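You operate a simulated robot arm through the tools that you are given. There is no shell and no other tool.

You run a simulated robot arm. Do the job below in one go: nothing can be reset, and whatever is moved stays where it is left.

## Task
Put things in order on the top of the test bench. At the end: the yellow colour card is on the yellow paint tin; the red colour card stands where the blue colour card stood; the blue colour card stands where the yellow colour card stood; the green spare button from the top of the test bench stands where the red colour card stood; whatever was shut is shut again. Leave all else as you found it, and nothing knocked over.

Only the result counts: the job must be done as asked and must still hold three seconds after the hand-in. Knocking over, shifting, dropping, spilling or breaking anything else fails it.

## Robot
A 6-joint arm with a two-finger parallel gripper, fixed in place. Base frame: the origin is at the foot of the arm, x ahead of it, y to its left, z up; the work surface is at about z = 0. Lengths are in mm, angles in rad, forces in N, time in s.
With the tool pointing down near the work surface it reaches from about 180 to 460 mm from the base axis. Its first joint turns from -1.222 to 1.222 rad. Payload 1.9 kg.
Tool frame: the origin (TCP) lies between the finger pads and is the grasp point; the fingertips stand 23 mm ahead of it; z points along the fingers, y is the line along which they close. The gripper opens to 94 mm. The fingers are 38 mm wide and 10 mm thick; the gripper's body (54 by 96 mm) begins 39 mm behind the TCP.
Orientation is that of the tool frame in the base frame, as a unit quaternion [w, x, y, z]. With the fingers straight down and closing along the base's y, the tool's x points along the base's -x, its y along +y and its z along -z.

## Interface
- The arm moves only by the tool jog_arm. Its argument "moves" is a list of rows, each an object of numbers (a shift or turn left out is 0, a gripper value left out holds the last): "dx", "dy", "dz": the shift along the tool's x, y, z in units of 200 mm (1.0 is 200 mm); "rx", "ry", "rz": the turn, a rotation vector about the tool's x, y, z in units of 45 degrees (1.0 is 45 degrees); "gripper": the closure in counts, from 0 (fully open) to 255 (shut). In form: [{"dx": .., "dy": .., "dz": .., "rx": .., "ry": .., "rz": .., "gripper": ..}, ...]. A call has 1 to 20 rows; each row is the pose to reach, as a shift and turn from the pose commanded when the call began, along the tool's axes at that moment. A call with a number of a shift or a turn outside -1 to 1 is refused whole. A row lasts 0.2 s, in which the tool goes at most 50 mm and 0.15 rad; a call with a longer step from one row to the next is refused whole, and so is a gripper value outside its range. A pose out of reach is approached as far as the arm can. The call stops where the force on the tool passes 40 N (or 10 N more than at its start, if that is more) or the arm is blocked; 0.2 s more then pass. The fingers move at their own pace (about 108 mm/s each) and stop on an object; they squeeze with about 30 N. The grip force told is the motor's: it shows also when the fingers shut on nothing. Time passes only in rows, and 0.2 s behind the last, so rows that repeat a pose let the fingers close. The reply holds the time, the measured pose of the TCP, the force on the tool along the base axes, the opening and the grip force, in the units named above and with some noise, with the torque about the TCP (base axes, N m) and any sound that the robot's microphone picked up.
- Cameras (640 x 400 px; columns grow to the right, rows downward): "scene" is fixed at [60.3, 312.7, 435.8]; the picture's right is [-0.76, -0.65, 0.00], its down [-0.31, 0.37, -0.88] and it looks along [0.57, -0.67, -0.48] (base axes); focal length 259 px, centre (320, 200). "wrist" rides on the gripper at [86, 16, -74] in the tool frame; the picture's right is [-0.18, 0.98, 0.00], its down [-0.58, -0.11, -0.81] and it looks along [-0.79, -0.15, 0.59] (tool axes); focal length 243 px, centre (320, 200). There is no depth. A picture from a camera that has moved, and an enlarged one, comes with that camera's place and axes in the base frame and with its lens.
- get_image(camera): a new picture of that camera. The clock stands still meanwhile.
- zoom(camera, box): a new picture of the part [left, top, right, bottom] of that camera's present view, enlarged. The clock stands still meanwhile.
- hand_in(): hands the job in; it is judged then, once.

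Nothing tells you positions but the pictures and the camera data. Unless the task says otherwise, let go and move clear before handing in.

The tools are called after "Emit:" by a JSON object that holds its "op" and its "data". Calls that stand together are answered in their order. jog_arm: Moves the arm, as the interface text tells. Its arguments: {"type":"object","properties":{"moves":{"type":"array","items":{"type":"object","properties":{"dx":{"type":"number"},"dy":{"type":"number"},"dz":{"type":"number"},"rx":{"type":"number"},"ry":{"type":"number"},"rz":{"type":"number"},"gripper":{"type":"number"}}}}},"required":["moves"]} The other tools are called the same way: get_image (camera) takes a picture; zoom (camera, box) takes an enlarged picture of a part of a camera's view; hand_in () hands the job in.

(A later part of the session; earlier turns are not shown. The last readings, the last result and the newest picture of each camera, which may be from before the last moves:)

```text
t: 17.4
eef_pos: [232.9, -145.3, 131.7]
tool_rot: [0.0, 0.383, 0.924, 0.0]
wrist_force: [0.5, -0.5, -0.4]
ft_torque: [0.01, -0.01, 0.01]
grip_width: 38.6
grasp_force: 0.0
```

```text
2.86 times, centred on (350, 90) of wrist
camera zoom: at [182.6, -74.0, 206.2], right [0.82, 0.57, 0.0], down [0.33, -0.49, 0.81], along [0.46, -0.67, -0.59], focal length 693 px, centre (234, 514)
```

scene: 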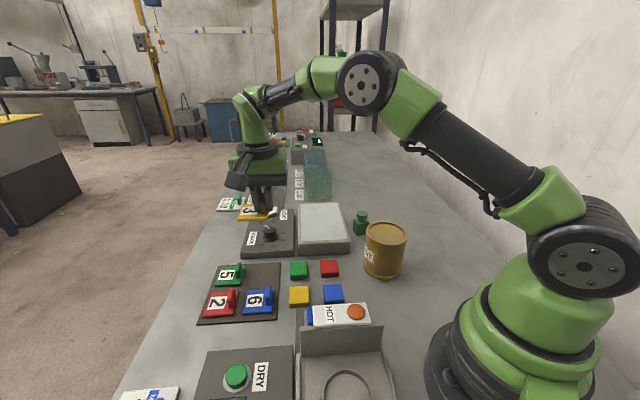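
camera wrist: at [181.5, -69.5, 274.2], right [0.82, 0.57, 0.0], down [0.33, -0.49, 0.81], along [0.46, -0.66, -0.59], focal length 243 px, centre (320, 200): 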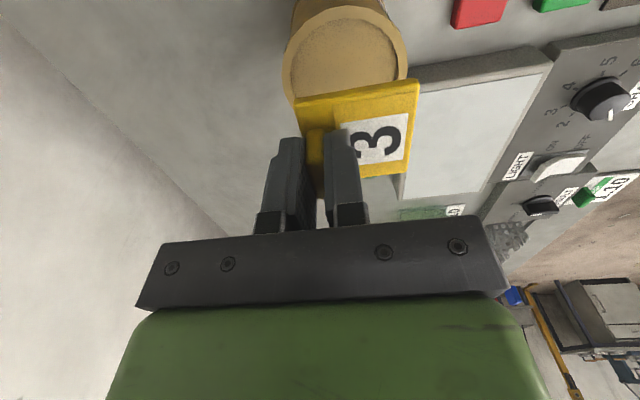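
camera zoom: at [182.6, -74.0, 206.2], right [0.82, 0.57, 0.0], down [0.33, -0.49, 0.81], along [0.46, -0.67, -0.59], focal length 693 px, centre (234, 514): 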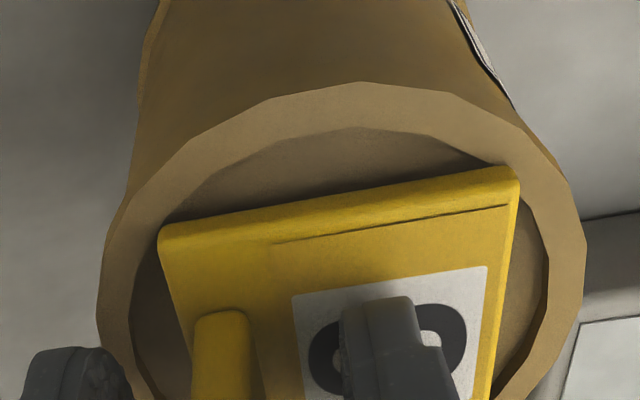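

The yellow card rests on the tin, released. I'll rise straight up, then travel to above the blue card's grip, which I take to be at TCP (366.6, 106.3).

Emit:
{"op": "jog_arm", "data": {"moves": [{"dz": -0.06}, {"dz": -0.2}, {"dz": -0.34}, {"dx": 0.04, "dy": 0.12, "dz": -0.34}, {"dx": 0.09, "dy": 0.28, "dz": -0.34}, {"dx": 0.14, "dy": 0.45, "dz": -0.34}, {"dx": 0.19, "dy": 0.62, "dz": -0.34}, {"dx": 0.24, "dy": 0.79, "dz": -0.34}, {"dx": 0.29, "dy": 0.96, "dz": -0.34}, {"dx": 0.29, "dy": 0.96, "dz": -0.34}]}}

Emit:
{"op": "jog_arm", "data": {"moves": [{"dx": 0.04, "dy": 0.13}, {"dx": 0.08, "dy": 0.27}, {"dx": 0.1275, "dy": 0.4065}, {"dx": 0.1275, "dy": 0.4065, "dz": 0.15}, {"dx": 0.1275, "dy": 0.4065, "dz": 0.35}, {"dx": 0.1275, "dy": 0.4065, "dz": 0.52}, {"dx": 0.1275, "dy": 0.4065, "dz": 0.65}, {"dx": 0.1275, "dy": 0.4065, "dz": 0.65}]}}

Emit:
{"op": "zoom", "data": {"camera": "scene", "box": [225, 250, 305, 325]}}

Emit:
{"op": "zoom", "data": {"camera": "wrist", "box": [265, 70, 401, 160]}}

Emit:
{"op": "zoom", "data": {"camera": "scene", "box": [350, 190, 430, 290]}}

```text
t: 19.6
eef_pos: [327.4, 29.9, 199.5]
tool_rot: [0.0, 0.383, 0.924, 0.0]
wrist_force: [-0.6, -0.5, 0.1]
ft_torque: [0.05, -0.03, -0.02]
grip_width: 38.9
grasp_force: 0.1
```

```text
t: 21.4
eef_pos: [366.3, 106.2, 67.5]
tool_rot: [0.0, 0.383, 0.924, -0.001]
wrist_force: [0.4, 0.6, -0.4]
ft_torque: [0.0, 0.04, 0.01]
grip_width: 38.6
grasp_force: 0.1
```

```text
5.33 times, centred on (265, 288) of scene
camera zoom: at [60.3, 312.7, 435.8], right [-0.76, -0.65, 0.0], down [-0.31, 0.37, -0.88], along [0.57, -0.67, -0.48], focal length 1379 px, centre (613, -267)
```

zoom: 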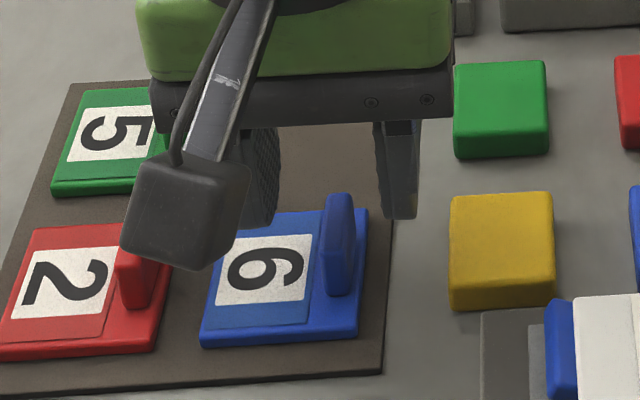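

```text
4.44 times, centred on (333, 115) of wrist
camera zoom: at [316.4, 178.7, 143.9], right [0.82, 0.57, 0.0], down [0.33, -0.49, 0.81], along [0.46, -0.67, -0.59], focal length 1078 px, centre (262, 578)
```

zoom: 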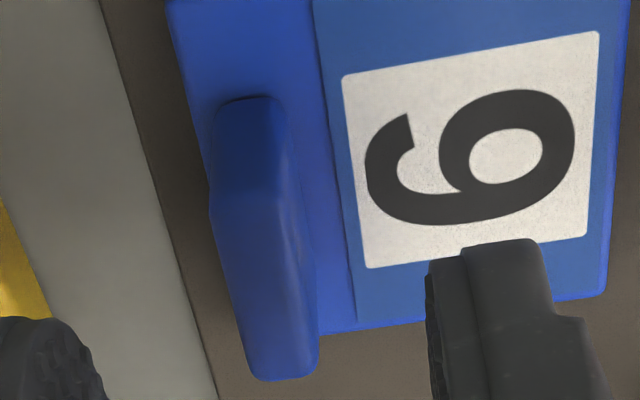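

```text
4.00 times, centred on (390, 240) of scene
camera zoom: at [60.3, 312.7, 435.8], right [-0.76, -0.65, 0.0], down [-0.31, 0.37, -0.88], along [0.57, -0.67, -0.48], focal length 1034 px, centre (40, 40)
```

zoom: 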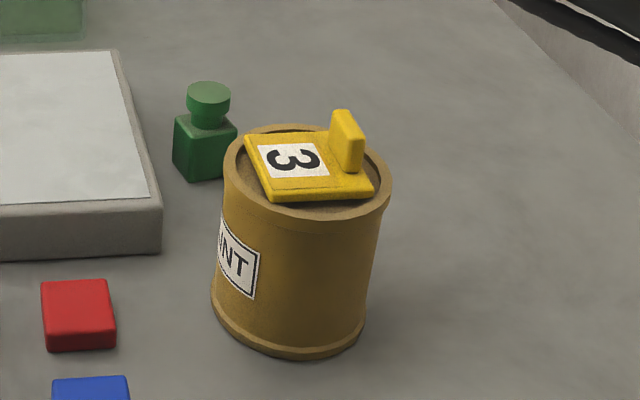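

The yellow card lies well on the tin. The blue grip lines up sideways; I'll shift 1.6 mm along the grip so it's held just like the yellow one, then descend to 40 mm and check.

Emit:
{"op": "jog_arm", "data": {"moves": [{"dx": -0.008}, {"dx": -0.008, "dz": 0.06}, {"dx": -0.008, "dz": 0.12}, {"dx": -0.008, "dz": 0.15}, {"dx": -0.008, "dz": 0.15}]}}

Emit:
{"op": "zoom", "data": {"camera": "scene", "box": [232, 270, 296, 318]}}

Emit:
{"op": "zoom", "data": {"camera": "wrist", "box": [250, 60, 410, 170]}}

```text
t: 22.6
eef_pos: [367.6, 105.2, 38.3]
tool_rot: [0.0, 0.383, 0.924, 0.0]
wrist_force: [0.8, 0.0, -0.3]
ft_torque: [0.0, 0.0, -0.01]
grip_width: 38.6
grasp_force: 0.1
```

```text
8.33 times, centred on (264, 294) of scene
camera zoom: at [60.3, 312.7, 435.8], right [-0.76, -0.65, 0.0], down [-0.31, 0.37, -0.88], along [0.57, -0.67, -0.48], focal length 2155 px, centre (787, -583)
```

zoom: 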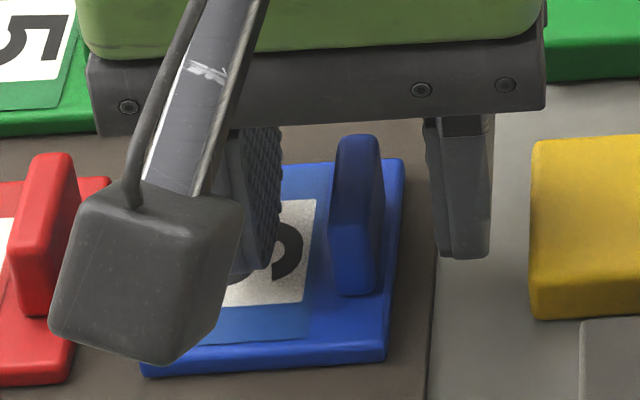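

```text
3.64 times, centred on (330, 115) of wrist
camera zoom: at [317.9, 177.1, 114.4], right [0.82, 0.57, 0.0], down [0.33, -0.49, 0.81], along [0.46, -0.67, -0.59], focal length 882 px, centre (284, 509)
```

zoom: 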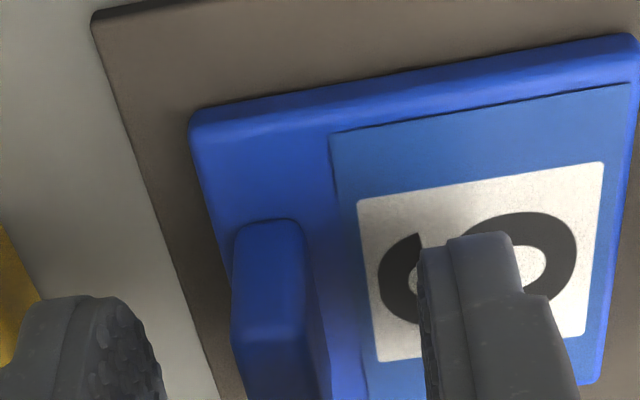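

Compared with the yellow grasp at the same height, I over-corrected by about 1.4 mm. I'll undo that, lower to the grip height and close.

Emit:
{"op": "jog_arm", "data": {"moves": [{"dx": 0.007, "dy": -0.002}, {"dx": 0.007, "dy": -0.002, "dz": 0.01}, {"dx": 0.007, "dy": -0.002, "dz": 0.02}, {"dx": 0.007, "dy": -0.002, "dz": 0.02, "gripper": 255}, {"dx": 0.007, "dy": -0.002, "dz": 0.02, "gripper": 255}, {"dx": 0.007, "dy": -0.002, "dz": 0.02, "gripper": 255}, {"dx": 0.007, "dy": -0.002, "dz": 0.02, "gripper": 255}]}}

Emit:
{"op": "zoom", "data": {"camera": "wrist", "box": [250, 60, 410, 170]}}

Emit:
{"op": "zoom", "data": {"camera": "scene", "box": [232, 270, 296, 318]}}

```text
t: 24.2
eef_pos: [366.4, 106.9, 34.2]
tool_rot: [0.001, 0.383, 0.924, -0.001]
wrist_force: [-0.2, 0.4, 2.7]
ft_torque: [0.05, -0.01, 0.01]
grip_width: 8.9
grasp_force: 30.3
```

```text
3.64 times, centred on (330, 115) of wrist
camera zoom: at [316.7, 177.9, 110.6], right [0.82, 0.57, 0.0], down [0.33, -0.49, 0.81], along [0.46, -0.66, -0.59], focal length 882 px, centre (284, 509)
```

zoom: 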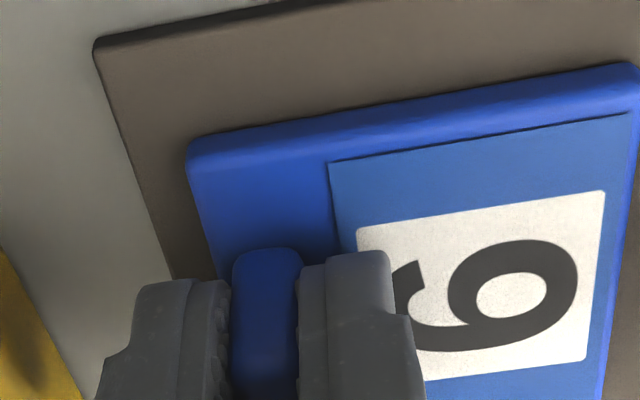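

```text
8.33 times, centred on (264, 294) of scene
camera zoom: at [60.3, 312.7, 435.8], right [-0.76, -0.65, 0.0], down [-0.31, 0.37, -0.88], along [0.57, -0.67, -0.48], focal length 2155 px, centre (787, -583)
```

zoom: 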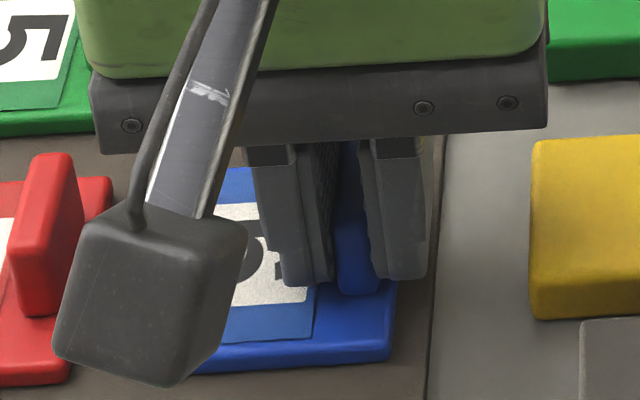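

The blue card is held exactly as the yellow one was. I'll lift it 80 mm, carry it 75.5 mm over to the yellow card's old place, and lower to just above the tray.

Emit:
{"op": "jog_arm", "data": {"moves": [{"dz": -0.04}, {"dz": -0.16}, {"dz": -0.3}, {"dz": -0.4}, {"dx": -0.08, "dy": 0.0, "dz": -0.4}, {"dx": -0.2, "dy": 0.001, "dz": -0.4}, {"dx": -0.3, "dy": 0.001, "dz": -0.4}, {"dx": -0.3776, "dy": 0.0014, "dz": -0.4}, {"dx": -0.3776, "dy": 0.0014, "dz": -0.4}, {"dx": -0.3776, "dy": 0.0014, "dz": -0.3}, {"dx": -0.3776, "dy": 0.0014, "dz": -0.18}, {"dx": -0.3776, "dy": 0.0014, "dz": -0.08}, {"dx": -0.3776, "dy": 0.0014, "dz": -0.03}, {"dx": -0.3776, "dy": 0.0014, "dz": -0.03}]}}

Emit:
{"op": "zoom", "data": {"camera": "scene", "box": [240, 240, 304, 288]}}

Emit:
{"op": "zoom", "data": {"camera": "wrist", "box": [250, 60, 410, 170]}}

```text
t: 27.2
eef_pos: [420.2, 55.0, 40.3]
tool_rot: [0.0, 0.383, 0.924, 0.0]
wrist_force: [-0.4, -1.3, -0.3]
ft_torque: [0.02, 0.01, -0.01]
grip_width: 9.0
grasp_force: 30.0
```

```text
8.33 times, centred on (272, 264) of scene
camera zoom: at [60.3, 312.7, 435.8], right [-0.76, -0.65, 0.0], down [-0.31, 0.37, -0.88], along [0.57, -0.67, -0.48], focal length 2155 px, centre (720, -333)
```

zoom: 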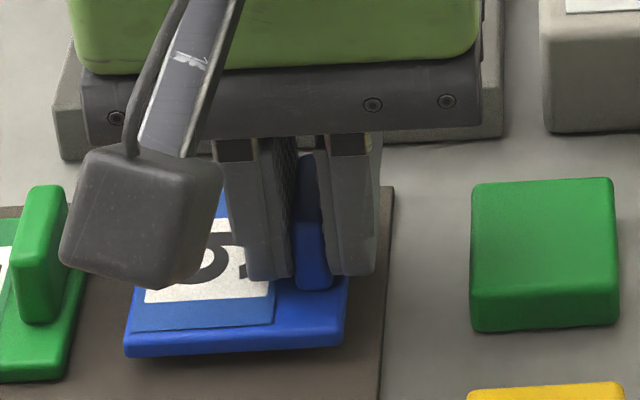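

```text
3.64 times, centred on (330, 115) of wrist
camera zoom: at [370.4, 125.3, 116.2], right [0.82, 0.57, 0.0], down [0.33, -0.49, 0.81], along [0.46, -0.66, -0.59], focal length 882 px, centre (284, 509)
```

zoom: 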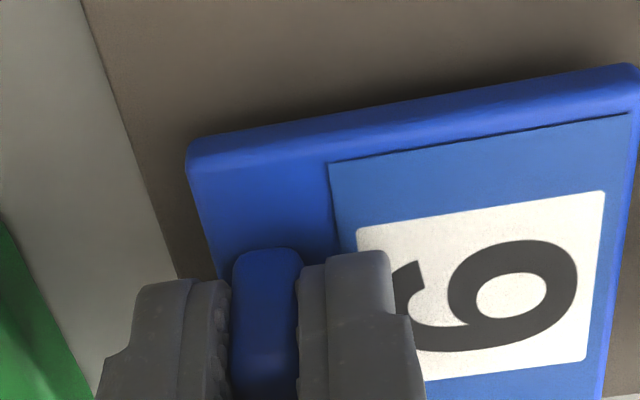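

The blue card hovers about 6 mm above the yellow card's old place, square with it. I'll lower it down gently.

Emit:
{"op": "jog_arm", "data": {"moves": [{"dz": 0.012}, {"dz": 0.022}, {"dz": 0.027}, {"dz": 0.029}, {"dz": 0.029}]}}

Emit:
{"op": "zoom", "data": {"camera": "scene", "box": [240, 240, 304, 288]}}

```text
t: 28.4
eef_pos: [420.9, 53.8, 34.9]
tool_rot: [0.0, 0.382, 0.924, 0.0]
wrist_force: [-2.3, -1.2, 5.5]
ft_torque: [0.01, 0.04, 0.02]
grip_width: 9.1
grasp_force: 30.5
```

```text
8.33 times, centred on (272, 264) of scene
camera zoom: at [60.3, 312.7, 435.8], right [-0.76, -0.65, 0.0], down [-0.31, 0.37, -0.88], along [0.57, -0.67, -0.48], focal length 2155 px, centre (720, -333)
```

zoom: 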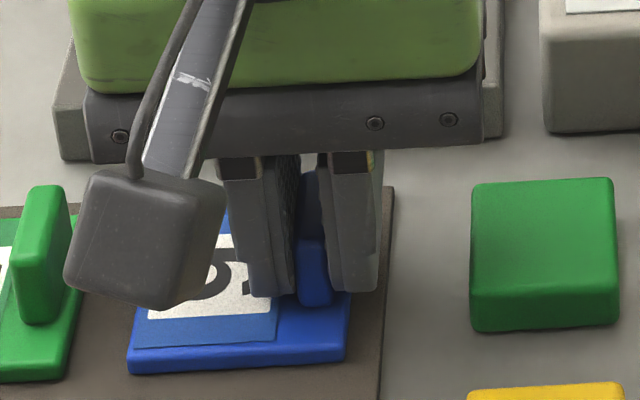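

The blue card is down with 5 N of contact and sits right where the yellow one was. I'll open, rise, and go to above the red card's grip near (417.6, 157.4).

Emit:
{"op": "jog_arm", "data": {"moves": [{"gripper": 200}, {"gripper": 150}, {"gripper": 150}, {"dz": -0.03}, {"dz": -0.15}, {"dz": -0.3}, {"dz": -0.4}, {"dz": -0.4}]}}

Emit:
{"op": "jog_arm", "data": {"moves": [{"dx": 0.1, "dy": 0.09}, {"dx": 0.2, "dy": 0.19}, {"dx": 0.3, "dy": 0.28}, {"dx": 0.379, "dy": 0.3615}, {"dx": 0.379, "dy": 0.3615, "dz": 0.1}, {"dx": 0.379, "dy": 0.3615, "dz": 0.2}, {"dx": 0.379, "dy": 0.3615, "dz": 0.23}, {"dx": 0.379, "dy": 0.3615, "dz": 0.23}]}}

Emit:
{"op": "zoom", "data": {"camera": "scene", "box": [190, 245, 290, 330]}}

Emit:
{"op": "zoom", "data": {"camera": "wrist", "box": [265, 70, 401, 160]}}

```text
t: 30.2
eef_pos: [420.5, 52.8, 116.5]
tool_rot: [0.001, 0.382, 0.924, 0.0]
wrist_force: [-0.3, -0.6, 0.0]
ft_torque: [0.0, -0.02, 0.01]
grip_width: 38.8
grasp_force: 0.1
```

```text
t: 32.0
eef_pos: [416.2, 157.8, 69.5]
tool_rot: [0.0, 0.383, 0.924, 0.0]
wrist_force: [0.1, -0.4, 0.6]
ft_torque: [0.02, -0.01, 0.01]
grip_width: 38.7
grasp_force: 0.1
```

```text
4.71 times, centred on (240, 288) of scene
camera zoom: at [60.3, 312.7, 435.8], right [-0.76, -0.65, 0.0], down [-0.31, 0.37, -0.88], along [0.57, -0.67, -0.48], focal length 1217 px, centre (696, -212)
```

zoom: 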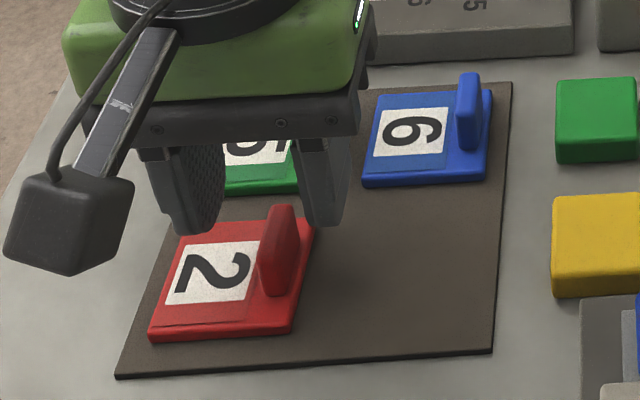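

```text
4.44 times, centred on (333, 115) of wrist
camera zoom: at [367.3, 229.3, 144.7], right [0.82, 0.57, 0.0], down [0.33, -0.49, 0.81], along [0.46, -0.67, -0.59], focal length 1078 px, centre (262, 578)
```

zoom: 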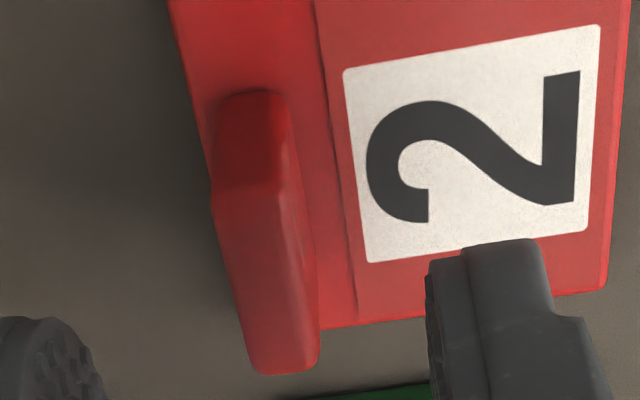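

The red grip is centred between the fingers to within a millimetre. I'll make a tiny correction, lower to 40 mm and compare with the earlier grasps.

Emit:
{"op": "jog_arm", "data": {"moves": [{"dx": 0.0035, "dy": -0.001}, {"dx": 0.0035, "dy": -0.001, "dz": 0.06}, {"dx": 0.0035, "dy": -0.001, "dz": 0.12}, {"dx": 0.0035, "dy": -0.001, "dz": 0.15}, {"dx": 0.0035, "dy": -0.001, "dz": 0.15}]}}

Emit:
{"op": "zoom", "data": {"camera": "wrist", "box": [250, 60, 410, 170]}}

Emit:
{"op": "zoom", "data": {"camera": "scene", "box": [192, 270, 256, 318]}}

```text
t: 33.2
eef_pos: [416.6, 158.1, 39.9]
tool_rot: [-0.001, 0.382, 0.924, 0.001]
wrist_force: [0.3, 0.5, 0.4]
ft_torque: [0.02, 0.01, 0.02]
grip_width: 38.8
grasp_force: 0.0
```

```text
3.64 times, centred on (330, 115) of wrist
camera zoom: at [366.9, 230.1, 114.6], right [0.82, 0.57, 0.0], down [0.33, -0.49, 0.81], along [0.46, -0.67, -0.59], focal length 882 px, centre (284, 509)
```

zoom: 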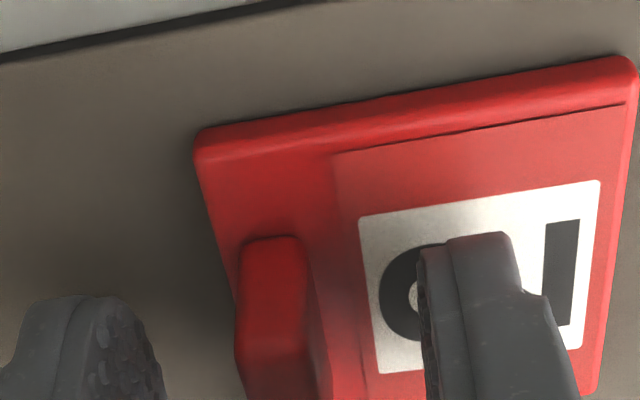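

```text
8.33 times, centred on (224, 294) of scene
camera zoom: at [60.3, 312.7, 435.8], right [-0.76, -0.65, 0.0], down [-0.31, 0.37, -0.88], along [0.57, -0.67, -0.48], focal length 2155 px, centre (1120, -583)
```

zoom: 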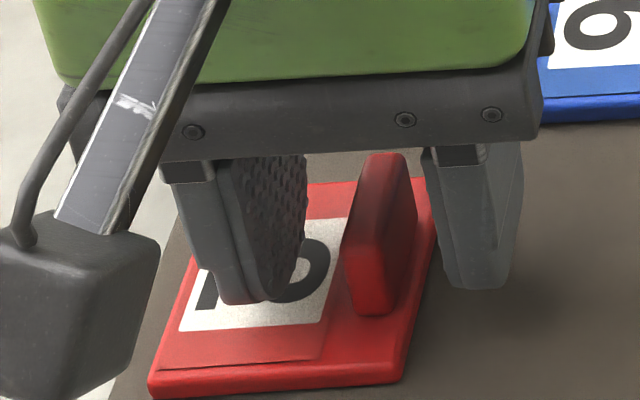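

Red's grip appears about 1.5 mm farther along the finger width than in the other grasps. I'll shift, lower to grip height and close, then compare.

Emit:
{"op": "jog_arm", "data": {"moves": [{"dx": -0.0075}, {"dx": -0.0075, "dz": 0.01}, {"dx": -0.0075, "dz": 0.02}, {"dx": -0.0075, "dz": 0.02, "gripper": 255}, {"dx": -0.0075, "dz": 0.02, "gripper": 255}, {"dx": -0.0075, "dz": 0.02, "gripper": 255}, {"dx": -0.0075, "dz": 0.02, "gripper": 255}]}}

Emit:
{"op": "zoom", "data": {"camera": "wrist", "box": [250, 60, 410, 170]}}

Emit:
{"op": "zoom", "data": {"camera": "scene", "box": [192, 270, 256, 318]}}

```text
t: 34.8
eef_pos: [417.5, 158.0, 35.4]
tool_rot: [0.0, 0.383, 0.924, 0.0]
wrist_force: [0.0, -0.3, 2.2]
ft_torque: [0.03, -0.06, -0.04]
grip_width: 8.9
grasp_force: 30.7
```

```text
3.64 times, centred on (330, 115) of wrist
camera zoom: at [367.8, 229.0, 110.7], right [0.82, 0.57, 0.0], down [0.33, -0.49, 0.81], along [0.46, -0.66, -0.59], focal length 882 px, centre (284, 509)
```

zoom: 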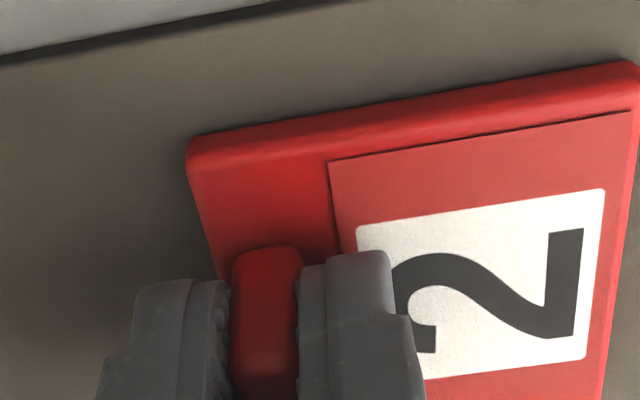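

```text
8.33 times, centred on (224, 294) of scene
camera zoom: at [60.3, 312.7, 435.8], right [-0.76, -0.65, 0.0], down [-0.31, 0.37, -0.88], along [0.57, -0.67, -0.48], focal length 2155 px, centre (1120, -583)
```

zoom: 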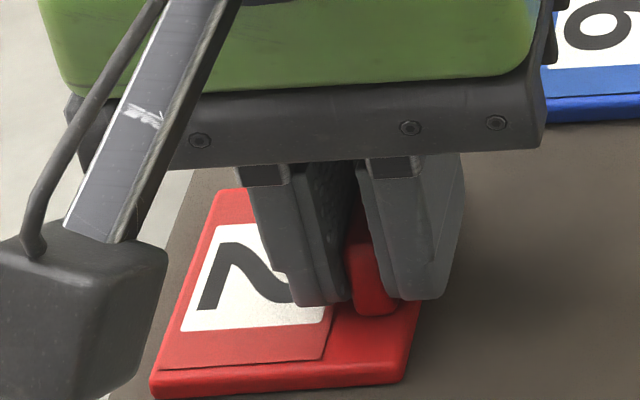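

The red card is held the same way as the others. I'll lift it, carry it 72.4 mm over to the blue card's old place, and lower to just above the tray.

Emit:
{"op": "jog_arm", "data": {"moves": [{"dz": -0.04}, {"dz": -0.16}, {"dz": -0.3}, {"dz": -0.4}, {"dx": 0.001, "dy": -0.08, "dz": -0.4}, {"dx": 0.002, "dy": -0.2, "dz": -0.4}, {"dx": 0.0025, "dy": -0.3, "dz": -0.4}, {"dx": 0.0025, "dy": -0.362, "dz": -0.4}, {"dx": 0.0025, "dy": -0.362, "dz": -0.4}, {"dx": 0.0025, "dy": -0.362, "dz": -0.3}, {"dx": 0.0025, "dy": -0.362, "dz": -0.18}, {"dx": 0.0025, "dy": -0.362, "dz": -0.08}, {"dx": 0.0025, "dy": -0.362, "dz": -0.03}, {"dx": 0.0025, "dy": -0.362, "dz": -0.03}]}}

Emit:
{"op": "zoom", "data": {"camera": "scene", "box": [232, 270, 296, 318]}}

Emit:
{"op": "zoom", "data": {"camera": "wrist", "box": [250, 60, 410, 170]}}

```text
t: 37.8
eef_pos: [366.8, 105.9, 41.7]
tool_rot: [0.0, 0.382, 0.924, 0.0]
wrist_force: [-0.7, 0.3, -0.8]
ft_torque: [0.04, -0.02, 0.0]
grip_width: 8.9
grasp_force: 30.0
```

```text
8.33 times, centred on (264, 294) of scene
camera zoom: at [60.3, 312.7, 435.8], right [-0.76, -0.65, 0.0], down [-0.31, 0.37, -0.88], along [0.57, -0.67, -0.48], focal length 2155 px, centre (787, -583)
```

zoom: 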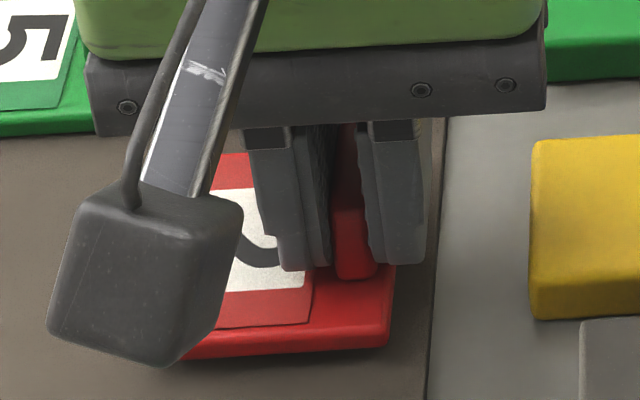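

```text
3.64 times, centred on (330, 115) of wrist
camera zoom: at [316.7, 178.0, 115.9], right [0.82, 0.57, 0.0], down [0.33, -0.49, 0.81], along [0.46, -0.67, -0.59], focal length 882 px, centre (284, 509)
```

zoom: 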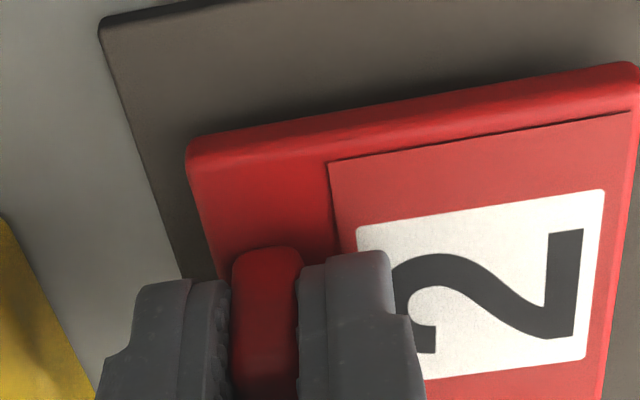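

The red card hovers about 6 mm above the blue card's old place. I'll lower it the same way as the blue one.

Emit:
{"op": "jog_arm", "data": {"moves": [{"dz": 0.012}, {"dz": 0.022}, {"dz": 0.027}, {"dz": 0.03}, {"dz": 0.03}]}}

Emit:
{"op": "zoom", "data": {"camera": "scene", "box": [232, 270, 296, 318]}}

```text
t: 39.0
eef_pos: [366.7, 105.6, 36.3]
tool_rot: [-0.001, 0.382, 0.924, 0.0]
wrist_force: [-3.7, -2.4, 11.1]
ft_torque: [-0.02, 0.04, -0.03]
grip_width: 9.0
grasp_force: 30.6
```

```text
8.33 times, centred on (264, 294) of scene
camera zoom: at [60.3, 312.7, 435.8], right [-0.76, -0.65, 0.0], down [-0.31, 0.37, -0.88], along [0.57, -0.67, -0.48], focal length 2155 px, centre (787, -583)
```

zoom: 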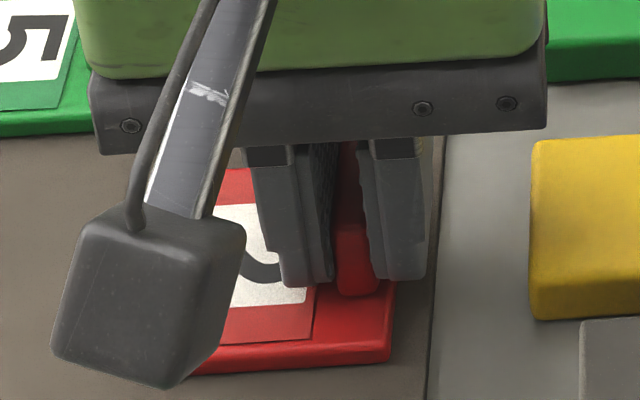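

Contact at 11 N; the red card is where the blue one was. I'll open, rise to 200 mm, and check the tray.

Emit:
{"op": "jog_arm", "data": {"moves": [{"dz": -0.002, "gripper": 230}, {"dz": -0.002, "gripper": 150}, {"dz": -0.002, "gripper": 150}, {"dz": -0.002, "gripper": 150}, {"dz": -0.04}, {"dz": -0.18}, {"dz": -0.36}, {"dz": -0.54}, {"dz": -0.7}, {"dz": -0.82}, {"dz": -0.82}]}}

Emit:
{"op": "zoom", "data": {"camera": "scene", "box": [190, 250, 350, 330]}}

Emit:
{"op": "zoom", "data": {"camera": "scene", "box": [280, 170, 440, 300]}}

```text
t: 41.4
eef_pos: [365.0, 106.5, 199.4]
tool_rot: [0.001, 0.382, 0.924, 0.001]
wrist_force: [0.3, 0.1, 1.1]
ft_torque: [0.01, 0.0, 0.0]
grip_width: 38.8
grasp_force: 0.1
```

```text
4.00 times, centred on (270, 290) of scene
camera zoom: at [60.3, 312.7, 435.8], right [-0.76, -0.65, 0.0], down [-0.31, 0.37, -0.88], along [0.57, -0.67, -0.48], focal length 1034 px, centre (520, -160)
```

zoom: 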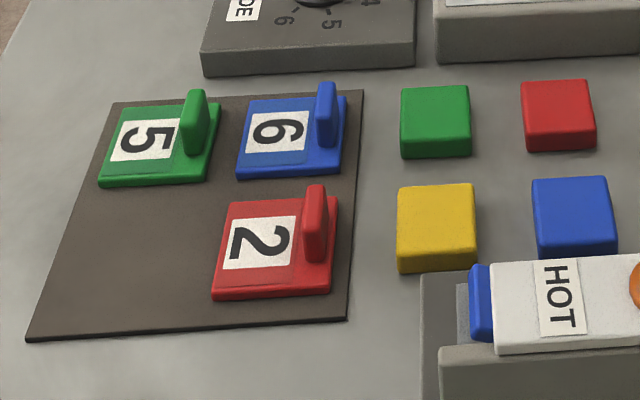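

```text
3.08 times, centred on (360, 235) of scene
camera zoom: at [60.3, 312.7, 435.8], right [-0.76, -0.65, 0.0], down [-0.31, 0.37, -0.88], along [0.57, -0.67, -0.48], focal length 796 px, centre (197, 92)
```

zoom: 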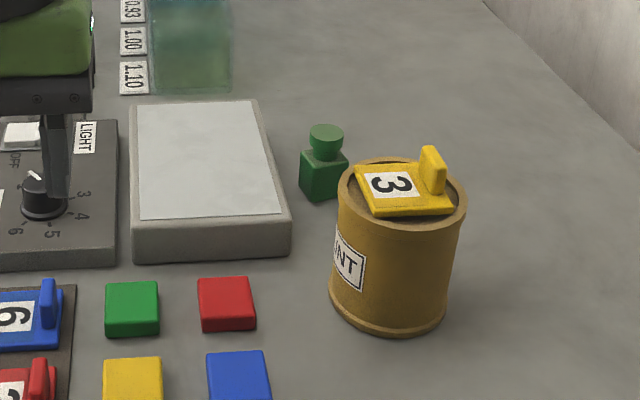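

The tray now holds blue at yellow's old place and red at blue's. Before I pick the button, I'll move back and turn the tool to look at the parts of the bench I haven't seen, to be sure there is no likelier "spare button".

Emit:
{"op": "jog_arm", "data": {"moves": [{"dx": -0.009, "dy": -0.085, "dz": -0.075, "rz": -0.125}, {"dx": -0.018, "dy": -0.17, "dz": -0.15, "rz": -0.25}, {"dx": -0.026, "dy": -0.255, "dz": -0.225, "rz": -0.375}, {"dx": -0.035, "dy": -0.34, "dz": -0.3, "rz": -0.5}, {"dx": -0.044, "dy": -0.425, "dz": -0.375, "rz": -0.625}, {"dx": -0.053, "dy": -0.51, "dz": -0.45, "rz": -0.75}, {"dx": -0.062, "dy": -0.595, "dz": -0.525, "rz": -0.875}, {"dx": -0.0705, "dy": -0.679, "dz": -0.6, "rz": -1.0}, {"dx": -0.0705, "dy": -0.679, "dz": -0.6, "rz": -1.0}]}}

Emit:
{"op": "jog_arm", "data": {"moves": [{"rz": -0.15}, {"rz": -0.3}, {"rz": -0.45}, {"rz": -0.6}, {"rz": -0.75}, {"rz": -0.9}, {"rz": -1.0}, {"rz": -1.0}]}}

Emit:
{"op": "get_image", "data": {"camera": "wrist"}}

Emit:
{"op": "get_image", "data": {"camera": "scene"}}

```text
t: 43.4
eef_pos: [278.4, 0.6, 319.2]
tool_rot: [0.0, -0.002, 1.0, 0.0]
wrist_force: [-0.8, 0.2, 0.6]
ft_torque: [0.01, -0.01, -0.01]
grip_width: 38.6
grasp_force: 0.1
```

```text
t: 45.2
eef_pos: [281.3, 0.2, 319.3]
tool_rot: [0.0, -0.384, 0.923, -0.001]
wrist_force: [-0.2, 0.1, 0.1]
ft_torque: [-0.01, -0.01, 0.04]
grip_width: 38.5
grasp_force: 0.1
```

```text
taken
camera wrist: at [207.7, -50.3, 394.6], right [-0.57, 0.82, 0.0], down [0.49, 0.34, 0.81], along [0.66, 0.46, -0.59], focal length 243 px, centre (320, 200)
```

wrist: 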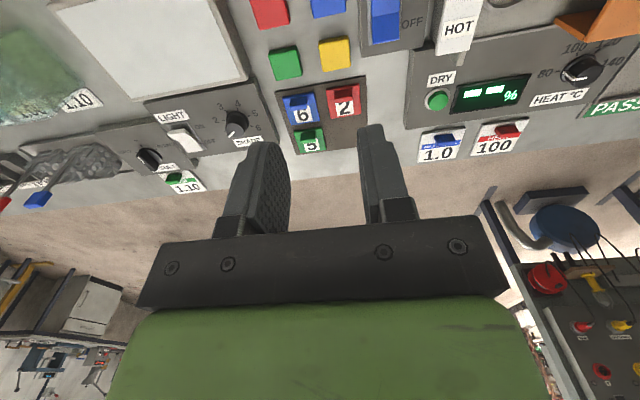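

```text
taken
```

scene: 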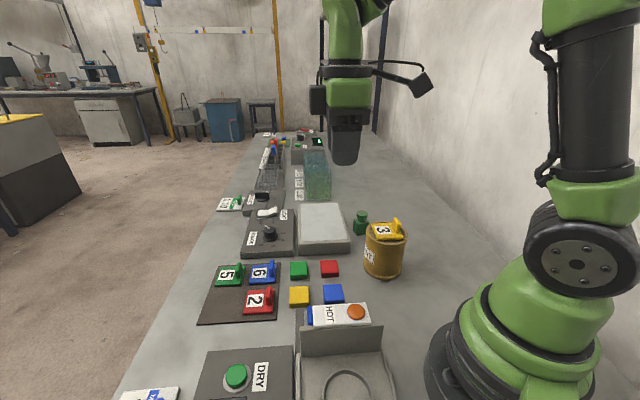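

The view shows a drying/heating station to the left ("HOT", "DRY", "HEAT °C", "PASS"). I'll turn another 45° to see the rest of that side.

Emit:
{"op": "jog_arm", "data": {"moves": [{"rz": -0.15}, {"rz": -0.3}, {"rz": -0.45}, {"rz": -0.6}, {"rz": -0.75}, {"rz": -0.9}, {"rz": -1.0}, {"rz": -1.0}]}}

Emit:
{"op": "get_image", "data": {"camera": "wrist"}}

Emit:
{"op": "zoom", "data": {"camera": "wrist", "box": [320, 0, 640, 200]}}

```text
t: 47.0
eef_pos: [280.5, -0.9, 319.1]
tool_rot: [0.001, 0.707, -0.707, 0.0]
wrist_force: [-0.2, 0.9, -0.5]
ft_torque: [0.02, 0.01, -0.01]
grip_width: 38.8
grasp_force: 0.1
```

```text
taken
camera wrist: at [264.1, -87.2, 394.6], right [-0.98, 0.18, 0.0], down [0.11, 0.58, 0.81], along [0.15, 0.79, -0.59], focal length 243 px, centre (320, 200)
```

wrist: 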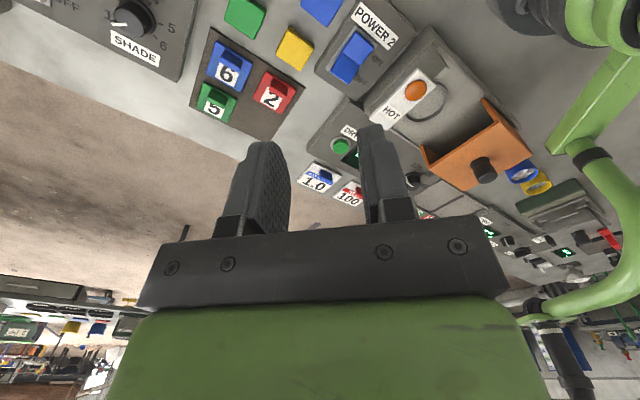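

```text
2.00 times, centred on (480, 100) of wrist
camera zoom: at [264.1, -87.2, 394.6], right [-0.98, 0.18, 0.0], down [0.11, 0.58, 0.81], along [0.15, 0.79, -0.59], focal length 485 px, centre (0, 400)
```

zoom: 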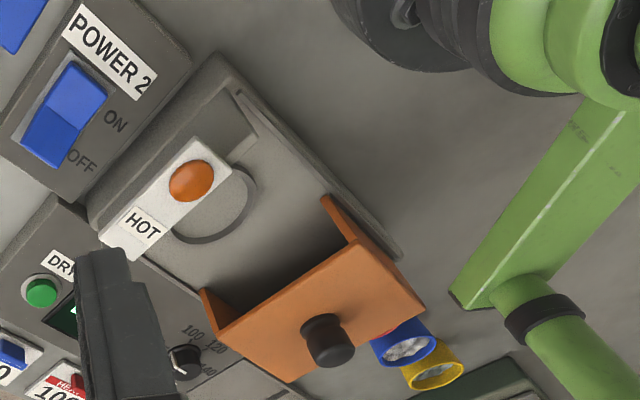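

There is more of the bench past the heater: cups of pellets and further panels. I'll zoom into that part for anything like loose buttons.

Emit:
{"op": "zoom", "data": {"camera": "wrist", "box": [480, 140, 640, 260]}}

Emit:
{"op": "zoom", "data": {"camera": "wrist", "box": [480, 240, 640, 400]}}

Emit:
{"op": "zoom", "data": {"camera": "wrist", "box": [180, 0, 340, 120]}}

```text
3.33 times, centred on (560, 200) of wrist
camera zoom: at [264.1, -87.2, 394.6], right [-0.98, 0.18, 0.0], down [0.11, 0.58, 0.81], along [0.15, 0.79, -0.59], focal length 809 px, centre (-480, 200)
```

zoom: 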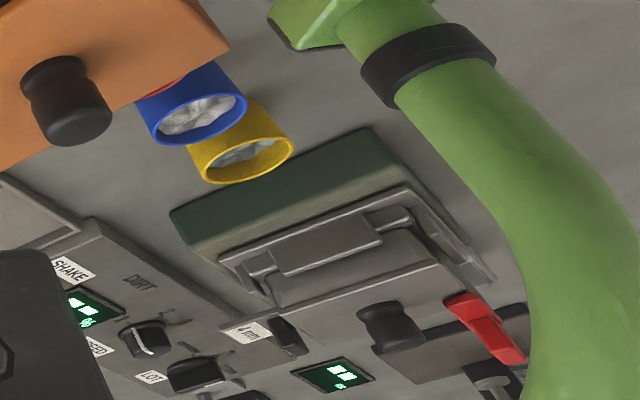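

```text
2.50 times, centred on (560, 320) of wrist
camera zoom: at [264.1, -87.2, 394.6], right [-0.98, 0.18, 0.0], down [0.11, 0.58, 0.81], along [0.15, 0.79, -0.59], focal length 606 px, centre (-280, -100)
```

zoom: 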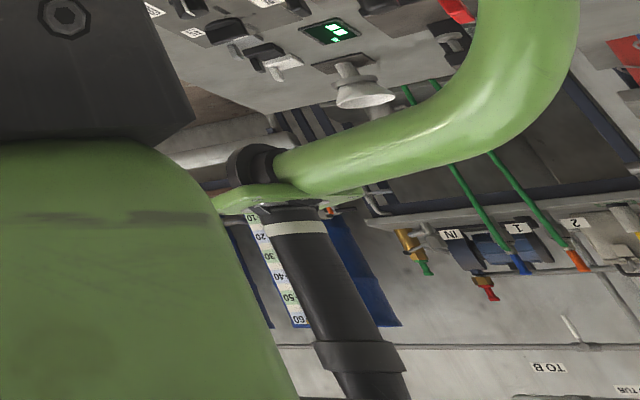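

```text
3.33 times, centred on (260, 60) of wrist
camera zoom: at [264.1, -87.2, 394.6], right [-0.98, 0.18, 0.0], down [0.11, 0.58, 0.81], along [0.15, 0.79, -0.59], focal length 809 px, centre (520, 667)
```

zoom: 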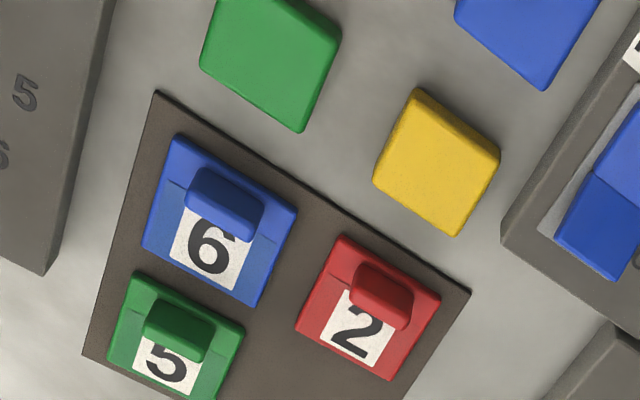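

Nothing else on the bench resembles a loose button, so I'm keeping my reading. The button stands near (362, -219.5) with its sides turned by about 57°. I'll go above it with a matching yaw.

Emit:
{"op": "jog_arm", "data": {"moves": [{"dx": 0.11, "dy": -0.037, "dz": 0.037, "rz": 0.0945}, {"dx": 0.225, "dy": -0.075, "dz": 0.075, "rz": 0.189}, {"dx": 0.34, "dy": -0.113, "dz": 0.113, "rz": 0.2835}, {"dx": 0.45, "dy": -0.15, "dz": 0.15, "rz": 0.378}, {"dx": 0.56, "dy": -0.188, "dz": 0.188, "rz": 0.4725}, {"dx": 0.675, "dy": -0.225, "dz": 0.225, "rz": 0.567}, {"dx": 0.79, "dy": -0.263, "dz": 0.263, "rz": 0.6615}, {"dx": 0.9, "dy": -0.3, "dz": 0.3, "rz": 0.756}, {"dx": 0.9, "dy": -0.3, "dz": 0.3, "rz": 0.756, "gripper": 95}]}}

Emit:
{"op": "jog_arm", "data": {"moves": [{"dx": 0.05, "dy": -0.06, "dz": 0.1}, {"dx": 0.09, "dy": -0.12, "dz": 0.25}, {"dx": 0.141, "dy": -0.1965, "dz": 0.4}, {"dx": 0.141, "dy": -0.1965, "dz": 0.5}, {"dx": 0.141, "dy": -0.1965, "dz": 0.55}, {"dx": 0.141, "dy": -0.1965, "dz": 0.55}]}}

Emit:
{"op": "get_image", "data": {"camera": "wrist"}}

Emit:
{"op": "zoom", "data": {"camera": "wrist", "box": [240, 0, 420, 112]}}

Emit:
{"op": "zoom", "data": {"camera": "scene", "box": [310, 120, 430, 290]}}

```text
t: 49.0
eef_pos: [341.2, -179.7, 258.9]
tool_rot: [0.0, -0.47, 0.883, 0.0]
wrist_force: [-0.3, 0.2, -0.3]
ft_torque: [-0.01, 0.01, -0.01]
grip_width: 59.0
grasp_force: 0.0
```

```text
t: 50.4
eef_pos: [356.9, -224.6, 149.3]
tool_rot: [-0.001, -0.469, 0.883, 0.0]
wrist_force: [0.1, -0.2, 0.2]
ft_torque: [-0.04, -0.01, 0.02]
grip_width: 58.9
grasp_force: 0.0
```

```text
taken
camera wrist: at [295.6, -288.7, 224.6], right [-0.71, 0.7, 0.0], down [0.42, 0.42, 0.81], along [0.57, 0.57, -0.59], focal length 243 px, centre (320, 200)
```

wrist: 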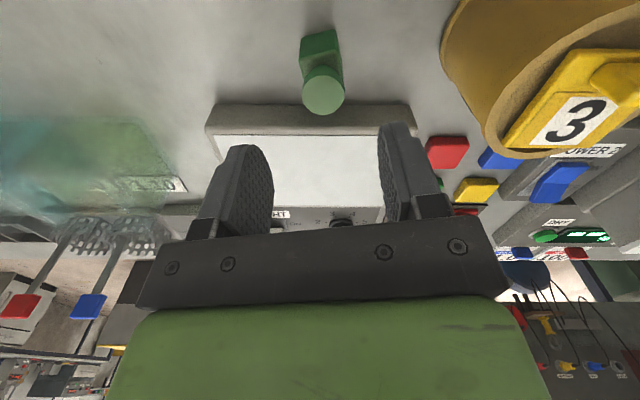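

```text
3.56 times, centred on (330, 56) of wrist
camera zoom: at [295.6, -288.7, 224.6], right [-0.71, 0.7, 0.0], down [0.42, 0.42, 0.81], along [0.57, 0.57, -0.59], focal length 863 px, centre (284, 712)
```

zoom: 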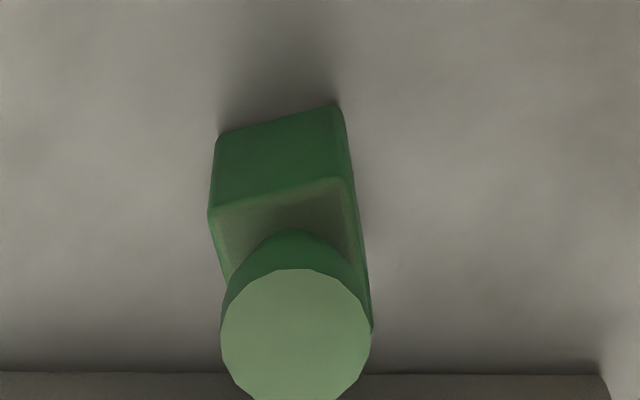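

```text
2.35 times, centred on (370, 205) of scene
camera zoom: at [60.3, 312.7, 435.8], right [-0.76, -0.65, 0.0], down [-0.31, 0.37, -0.88], along [0.57, -0.67, -0.48], focal length 608 px, centre (202, 188)
```

zoom: 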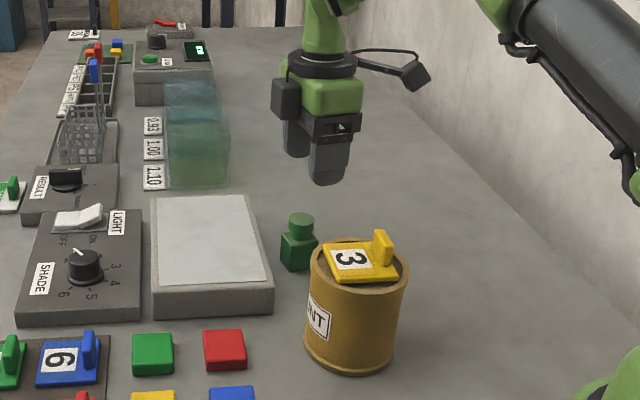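

The button lies square between the fingers: its centre is about 7.4 mm beyond the TCP along the finger width, just as I want for reach later. I'll trim the yaw by 2° and come down to 90 mm to check.

Emit:
{"op": "jog_arm", "data": {"moves": [{"dy": 0.0025, "rz": -0.04}, {"dy": 0.0025, "rz": -0.04, "dz": 0.1}, {"dy": 0.0025, "rz": -0.04, "dz": 0.2}, {"dy": 0.0025, "rz": -0.04, "dz": 0.28}, {"dy": 0.0025, "rz": -0.04, "dz": 0.3}, {"dy": 0.0025, "rz": -0.04, "dz": 0.3}]}}

Emit:
{"op": "zoom", "data": {"camera": "wrist", "box": [210, 0, 430, 160]}}

Emit:
{"op": "zoom", "data": {"camera": "scene", "box": [330, 170, 410, 250]}}

```text
t: 51.8
eef_pos: [357.2, -224.6, 89.3]
tool_rot: [0.0, -0.483, 0.876, -0.001]
wrist_force: [0.9, -0.6, -0.6]
ft_torque: [0.02, 0.01, -0.01]
grip_width: 58.9
grasp_force: 0.0
```

```text
2.50 times, centred on (320, 80) of wrist
camera zoom: at [297.3, -290.0, 164.1], right [-0.73, 0.68, 0.0], down [0.4, 0.43, 0.81], along [0.55, 0.59, -0.59], focal length 606 px, centre (320, 500)
```

zoom: 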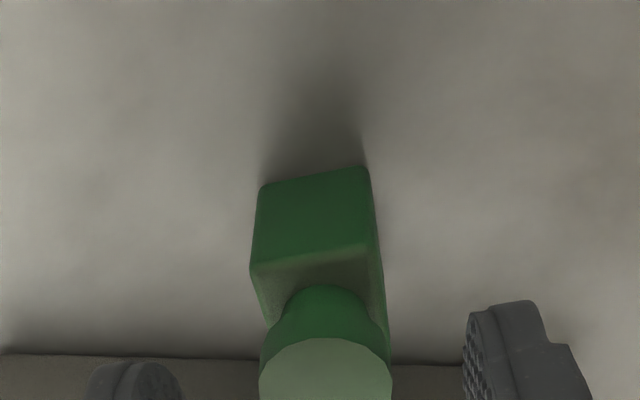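

```text
5.00 times, centred on (370, 210) of scene
camera zoom: at [60.3, 312.7, 435.8], right [-0.76, -0.65, 0.0], down [-0.31, 0.37, -0.88], along [0.57, -0.67, -0.48], focal length 1293 px, centre (70, 150)
```

zoom: 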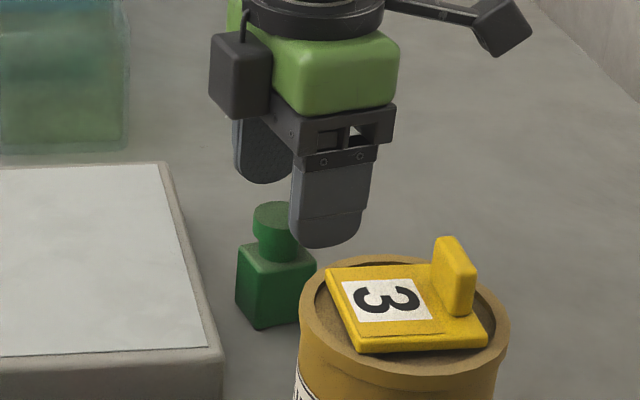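

The button is square to the fingers and centred to within a millimetre. I'll lower to 34 mm and look once more before closing.

Emit:
{"op": "jog_arm", "data": {"moves": [{"dz": 0.08}, {"dz": 0.16}, {"dz": 0.23}, {"dz": 0.27}, {"dz": 0.28}, {"dz": 0.28}]}}

Emit:
{"op": "zoom", "data": {"camera": "scene", "box": [330, 170, 410, 250]}}

Emit:
{"op": "zoom", "data": {"camera": "wrist", "box": [210, 0, 430, 160]}}

```text
t: 53.2
eef_pos: [355.8, -225.2, 32.9]
tool_rot: [0.0, -0.483, 0.876, -0.001]
wrist_force: [0.0, 0.0, -0.6]
ft_torque: [0.0, 0.01, -0.03]
grip_width: 59.2
grasp_force: 0.1
```

```text
5.00 times, centred on (370, 210) of scene
camera zoom: at [60.3, 312.7, 435.8], right [-0.76, -0.65, 0.0], down [-0.31, 0.37, -0.88], along [0.57, -0.67, -0.48], focal length 1293 px, centre (70, 150)
```

zoom: 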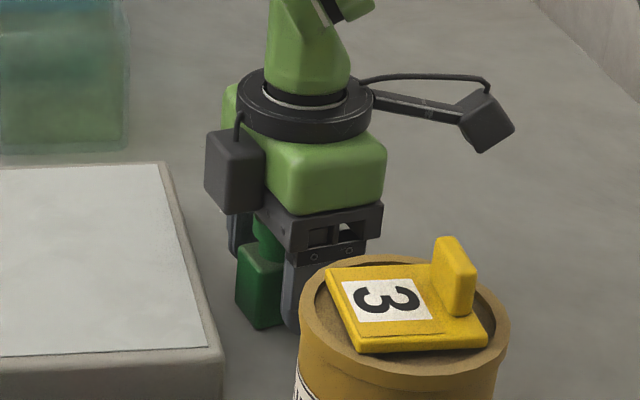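

```text
2.50 times, centred on (320, 80) of wrist
camera zoom: at [296.9, -290.1, 108.3], right [-0.73, 0.68, 0.0], down [0.4, 0.43, 0.81], along [0.55, 0.59, -0.59], focal length 606 px, centre (320, 500)
```

zoom: 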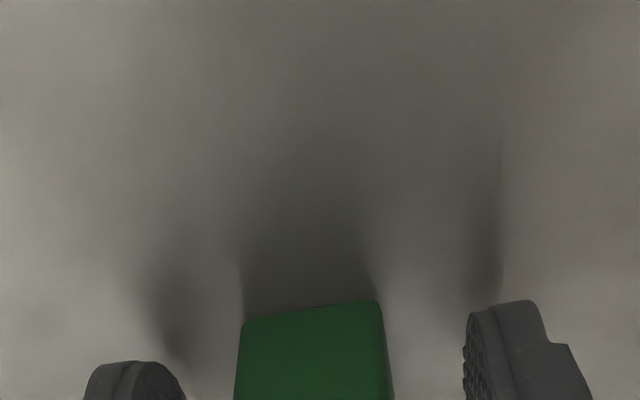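

The fingers straddle the button with clear space all round. I'll close.

Emit:
{"op": "jog_arm", "data": {"moves": [{"gripper": 255}, {"gripper": 255}, {"gripper": 255}, {"gripper": 255}]}}

Emit:
{"op": "zoom", "data": {"camera": "wrist", "box": [210, 40, 430, 200]}}

```text
t: 54.2
eef_pos: [357.0, -224.5, 32.8]
tool_rot: [0.0, -0.484, 0.875, 0.0]
wrist_force: [0.1, 0.3, 0.5]
ft_torque: [-0.02, 0.01, 0.02]
grip_width: 29.3
grasp_force: 29.6
```

```text
2.50 times, centred on (320, 120) of wrist
camera zoom: at [296.9, -290.1, 108.4], right [-0.73, 0.68, 0.0], down [0.4, 0.43, 0.81], along [0.55, 0.59, -0.59], focal length 606 px, centre (320, 400)
```

zoom: 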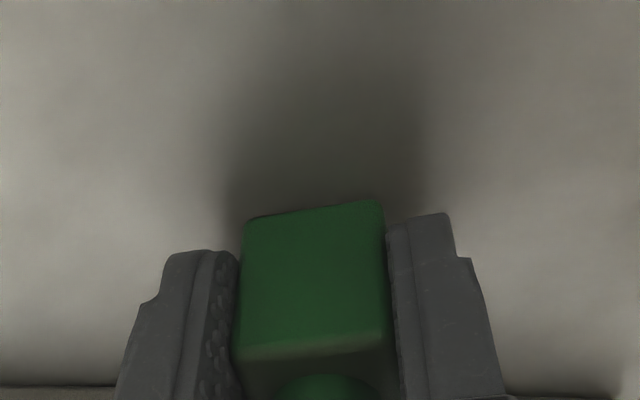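

The button is gripped (29.3 mm, 30 N). I'll lift it straight up and check that it hangs upright.

Emit:
{"op": "jog_arm", "data": {"moves": [{"dz": -0.03}, {"dz": -0.1}, {"dz": -0.22}, {"dz": -0.36}, {"dz": -0.5}, {"dz": -0.58}, {"dz": -0.58}]}}

Emit:
{"op": "zoom", "data": {"camera": "scene", "box": [320, 130, 420, 250]}}

Emit:
{"op": "zoom", "data": {"camera": "wrist", "box": [210, 40, 430, 200]}}

```text
t: 55.8
eef_pos: [358.0, -225.0, 149.3]
tool_rot: [0.0, -0.483, 0.875, 0.0]
wrist_force: [-0.1, 1.3, -0.5]
ft_torque: [0.01, 0.03, -0.01]
grip_width: 29.4
grasp_force: 30.4
```

```text
3.33 times, centred on (370, 190) of scene
camera zoom: at [60.3, 312.7, 435.8], right [-0.76, -0.65, 0.0], down [-0.31, 0.37, -0.88], along [0.57, -0.67, -0.48], focal length 862 px, centre (153, 233)
```

zoom: 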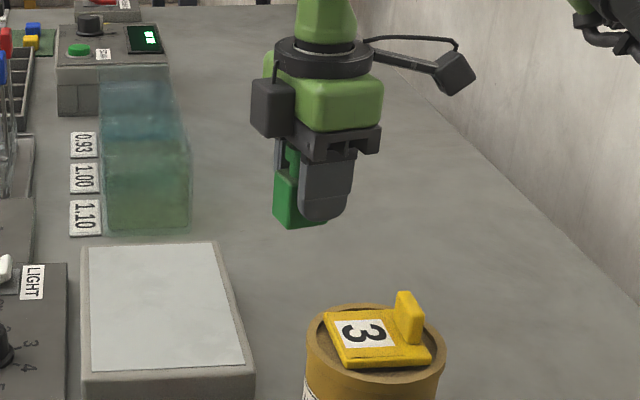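

```text
2.50 times, centred on (320, 120) of wrist
camera zoom: at [297.2, -290.1, 224.6], right [-0.73, 0.68, 0.0], down [0.4, 0.43, 0.81], along [0.55, 0.59, -0.59], focal length 606 px, centre (320, 400)
```

zoom: 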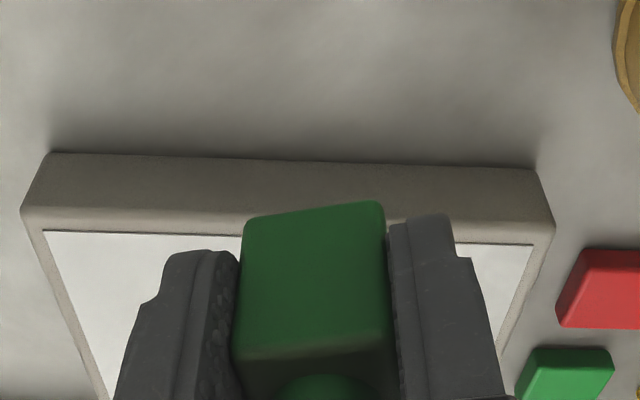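

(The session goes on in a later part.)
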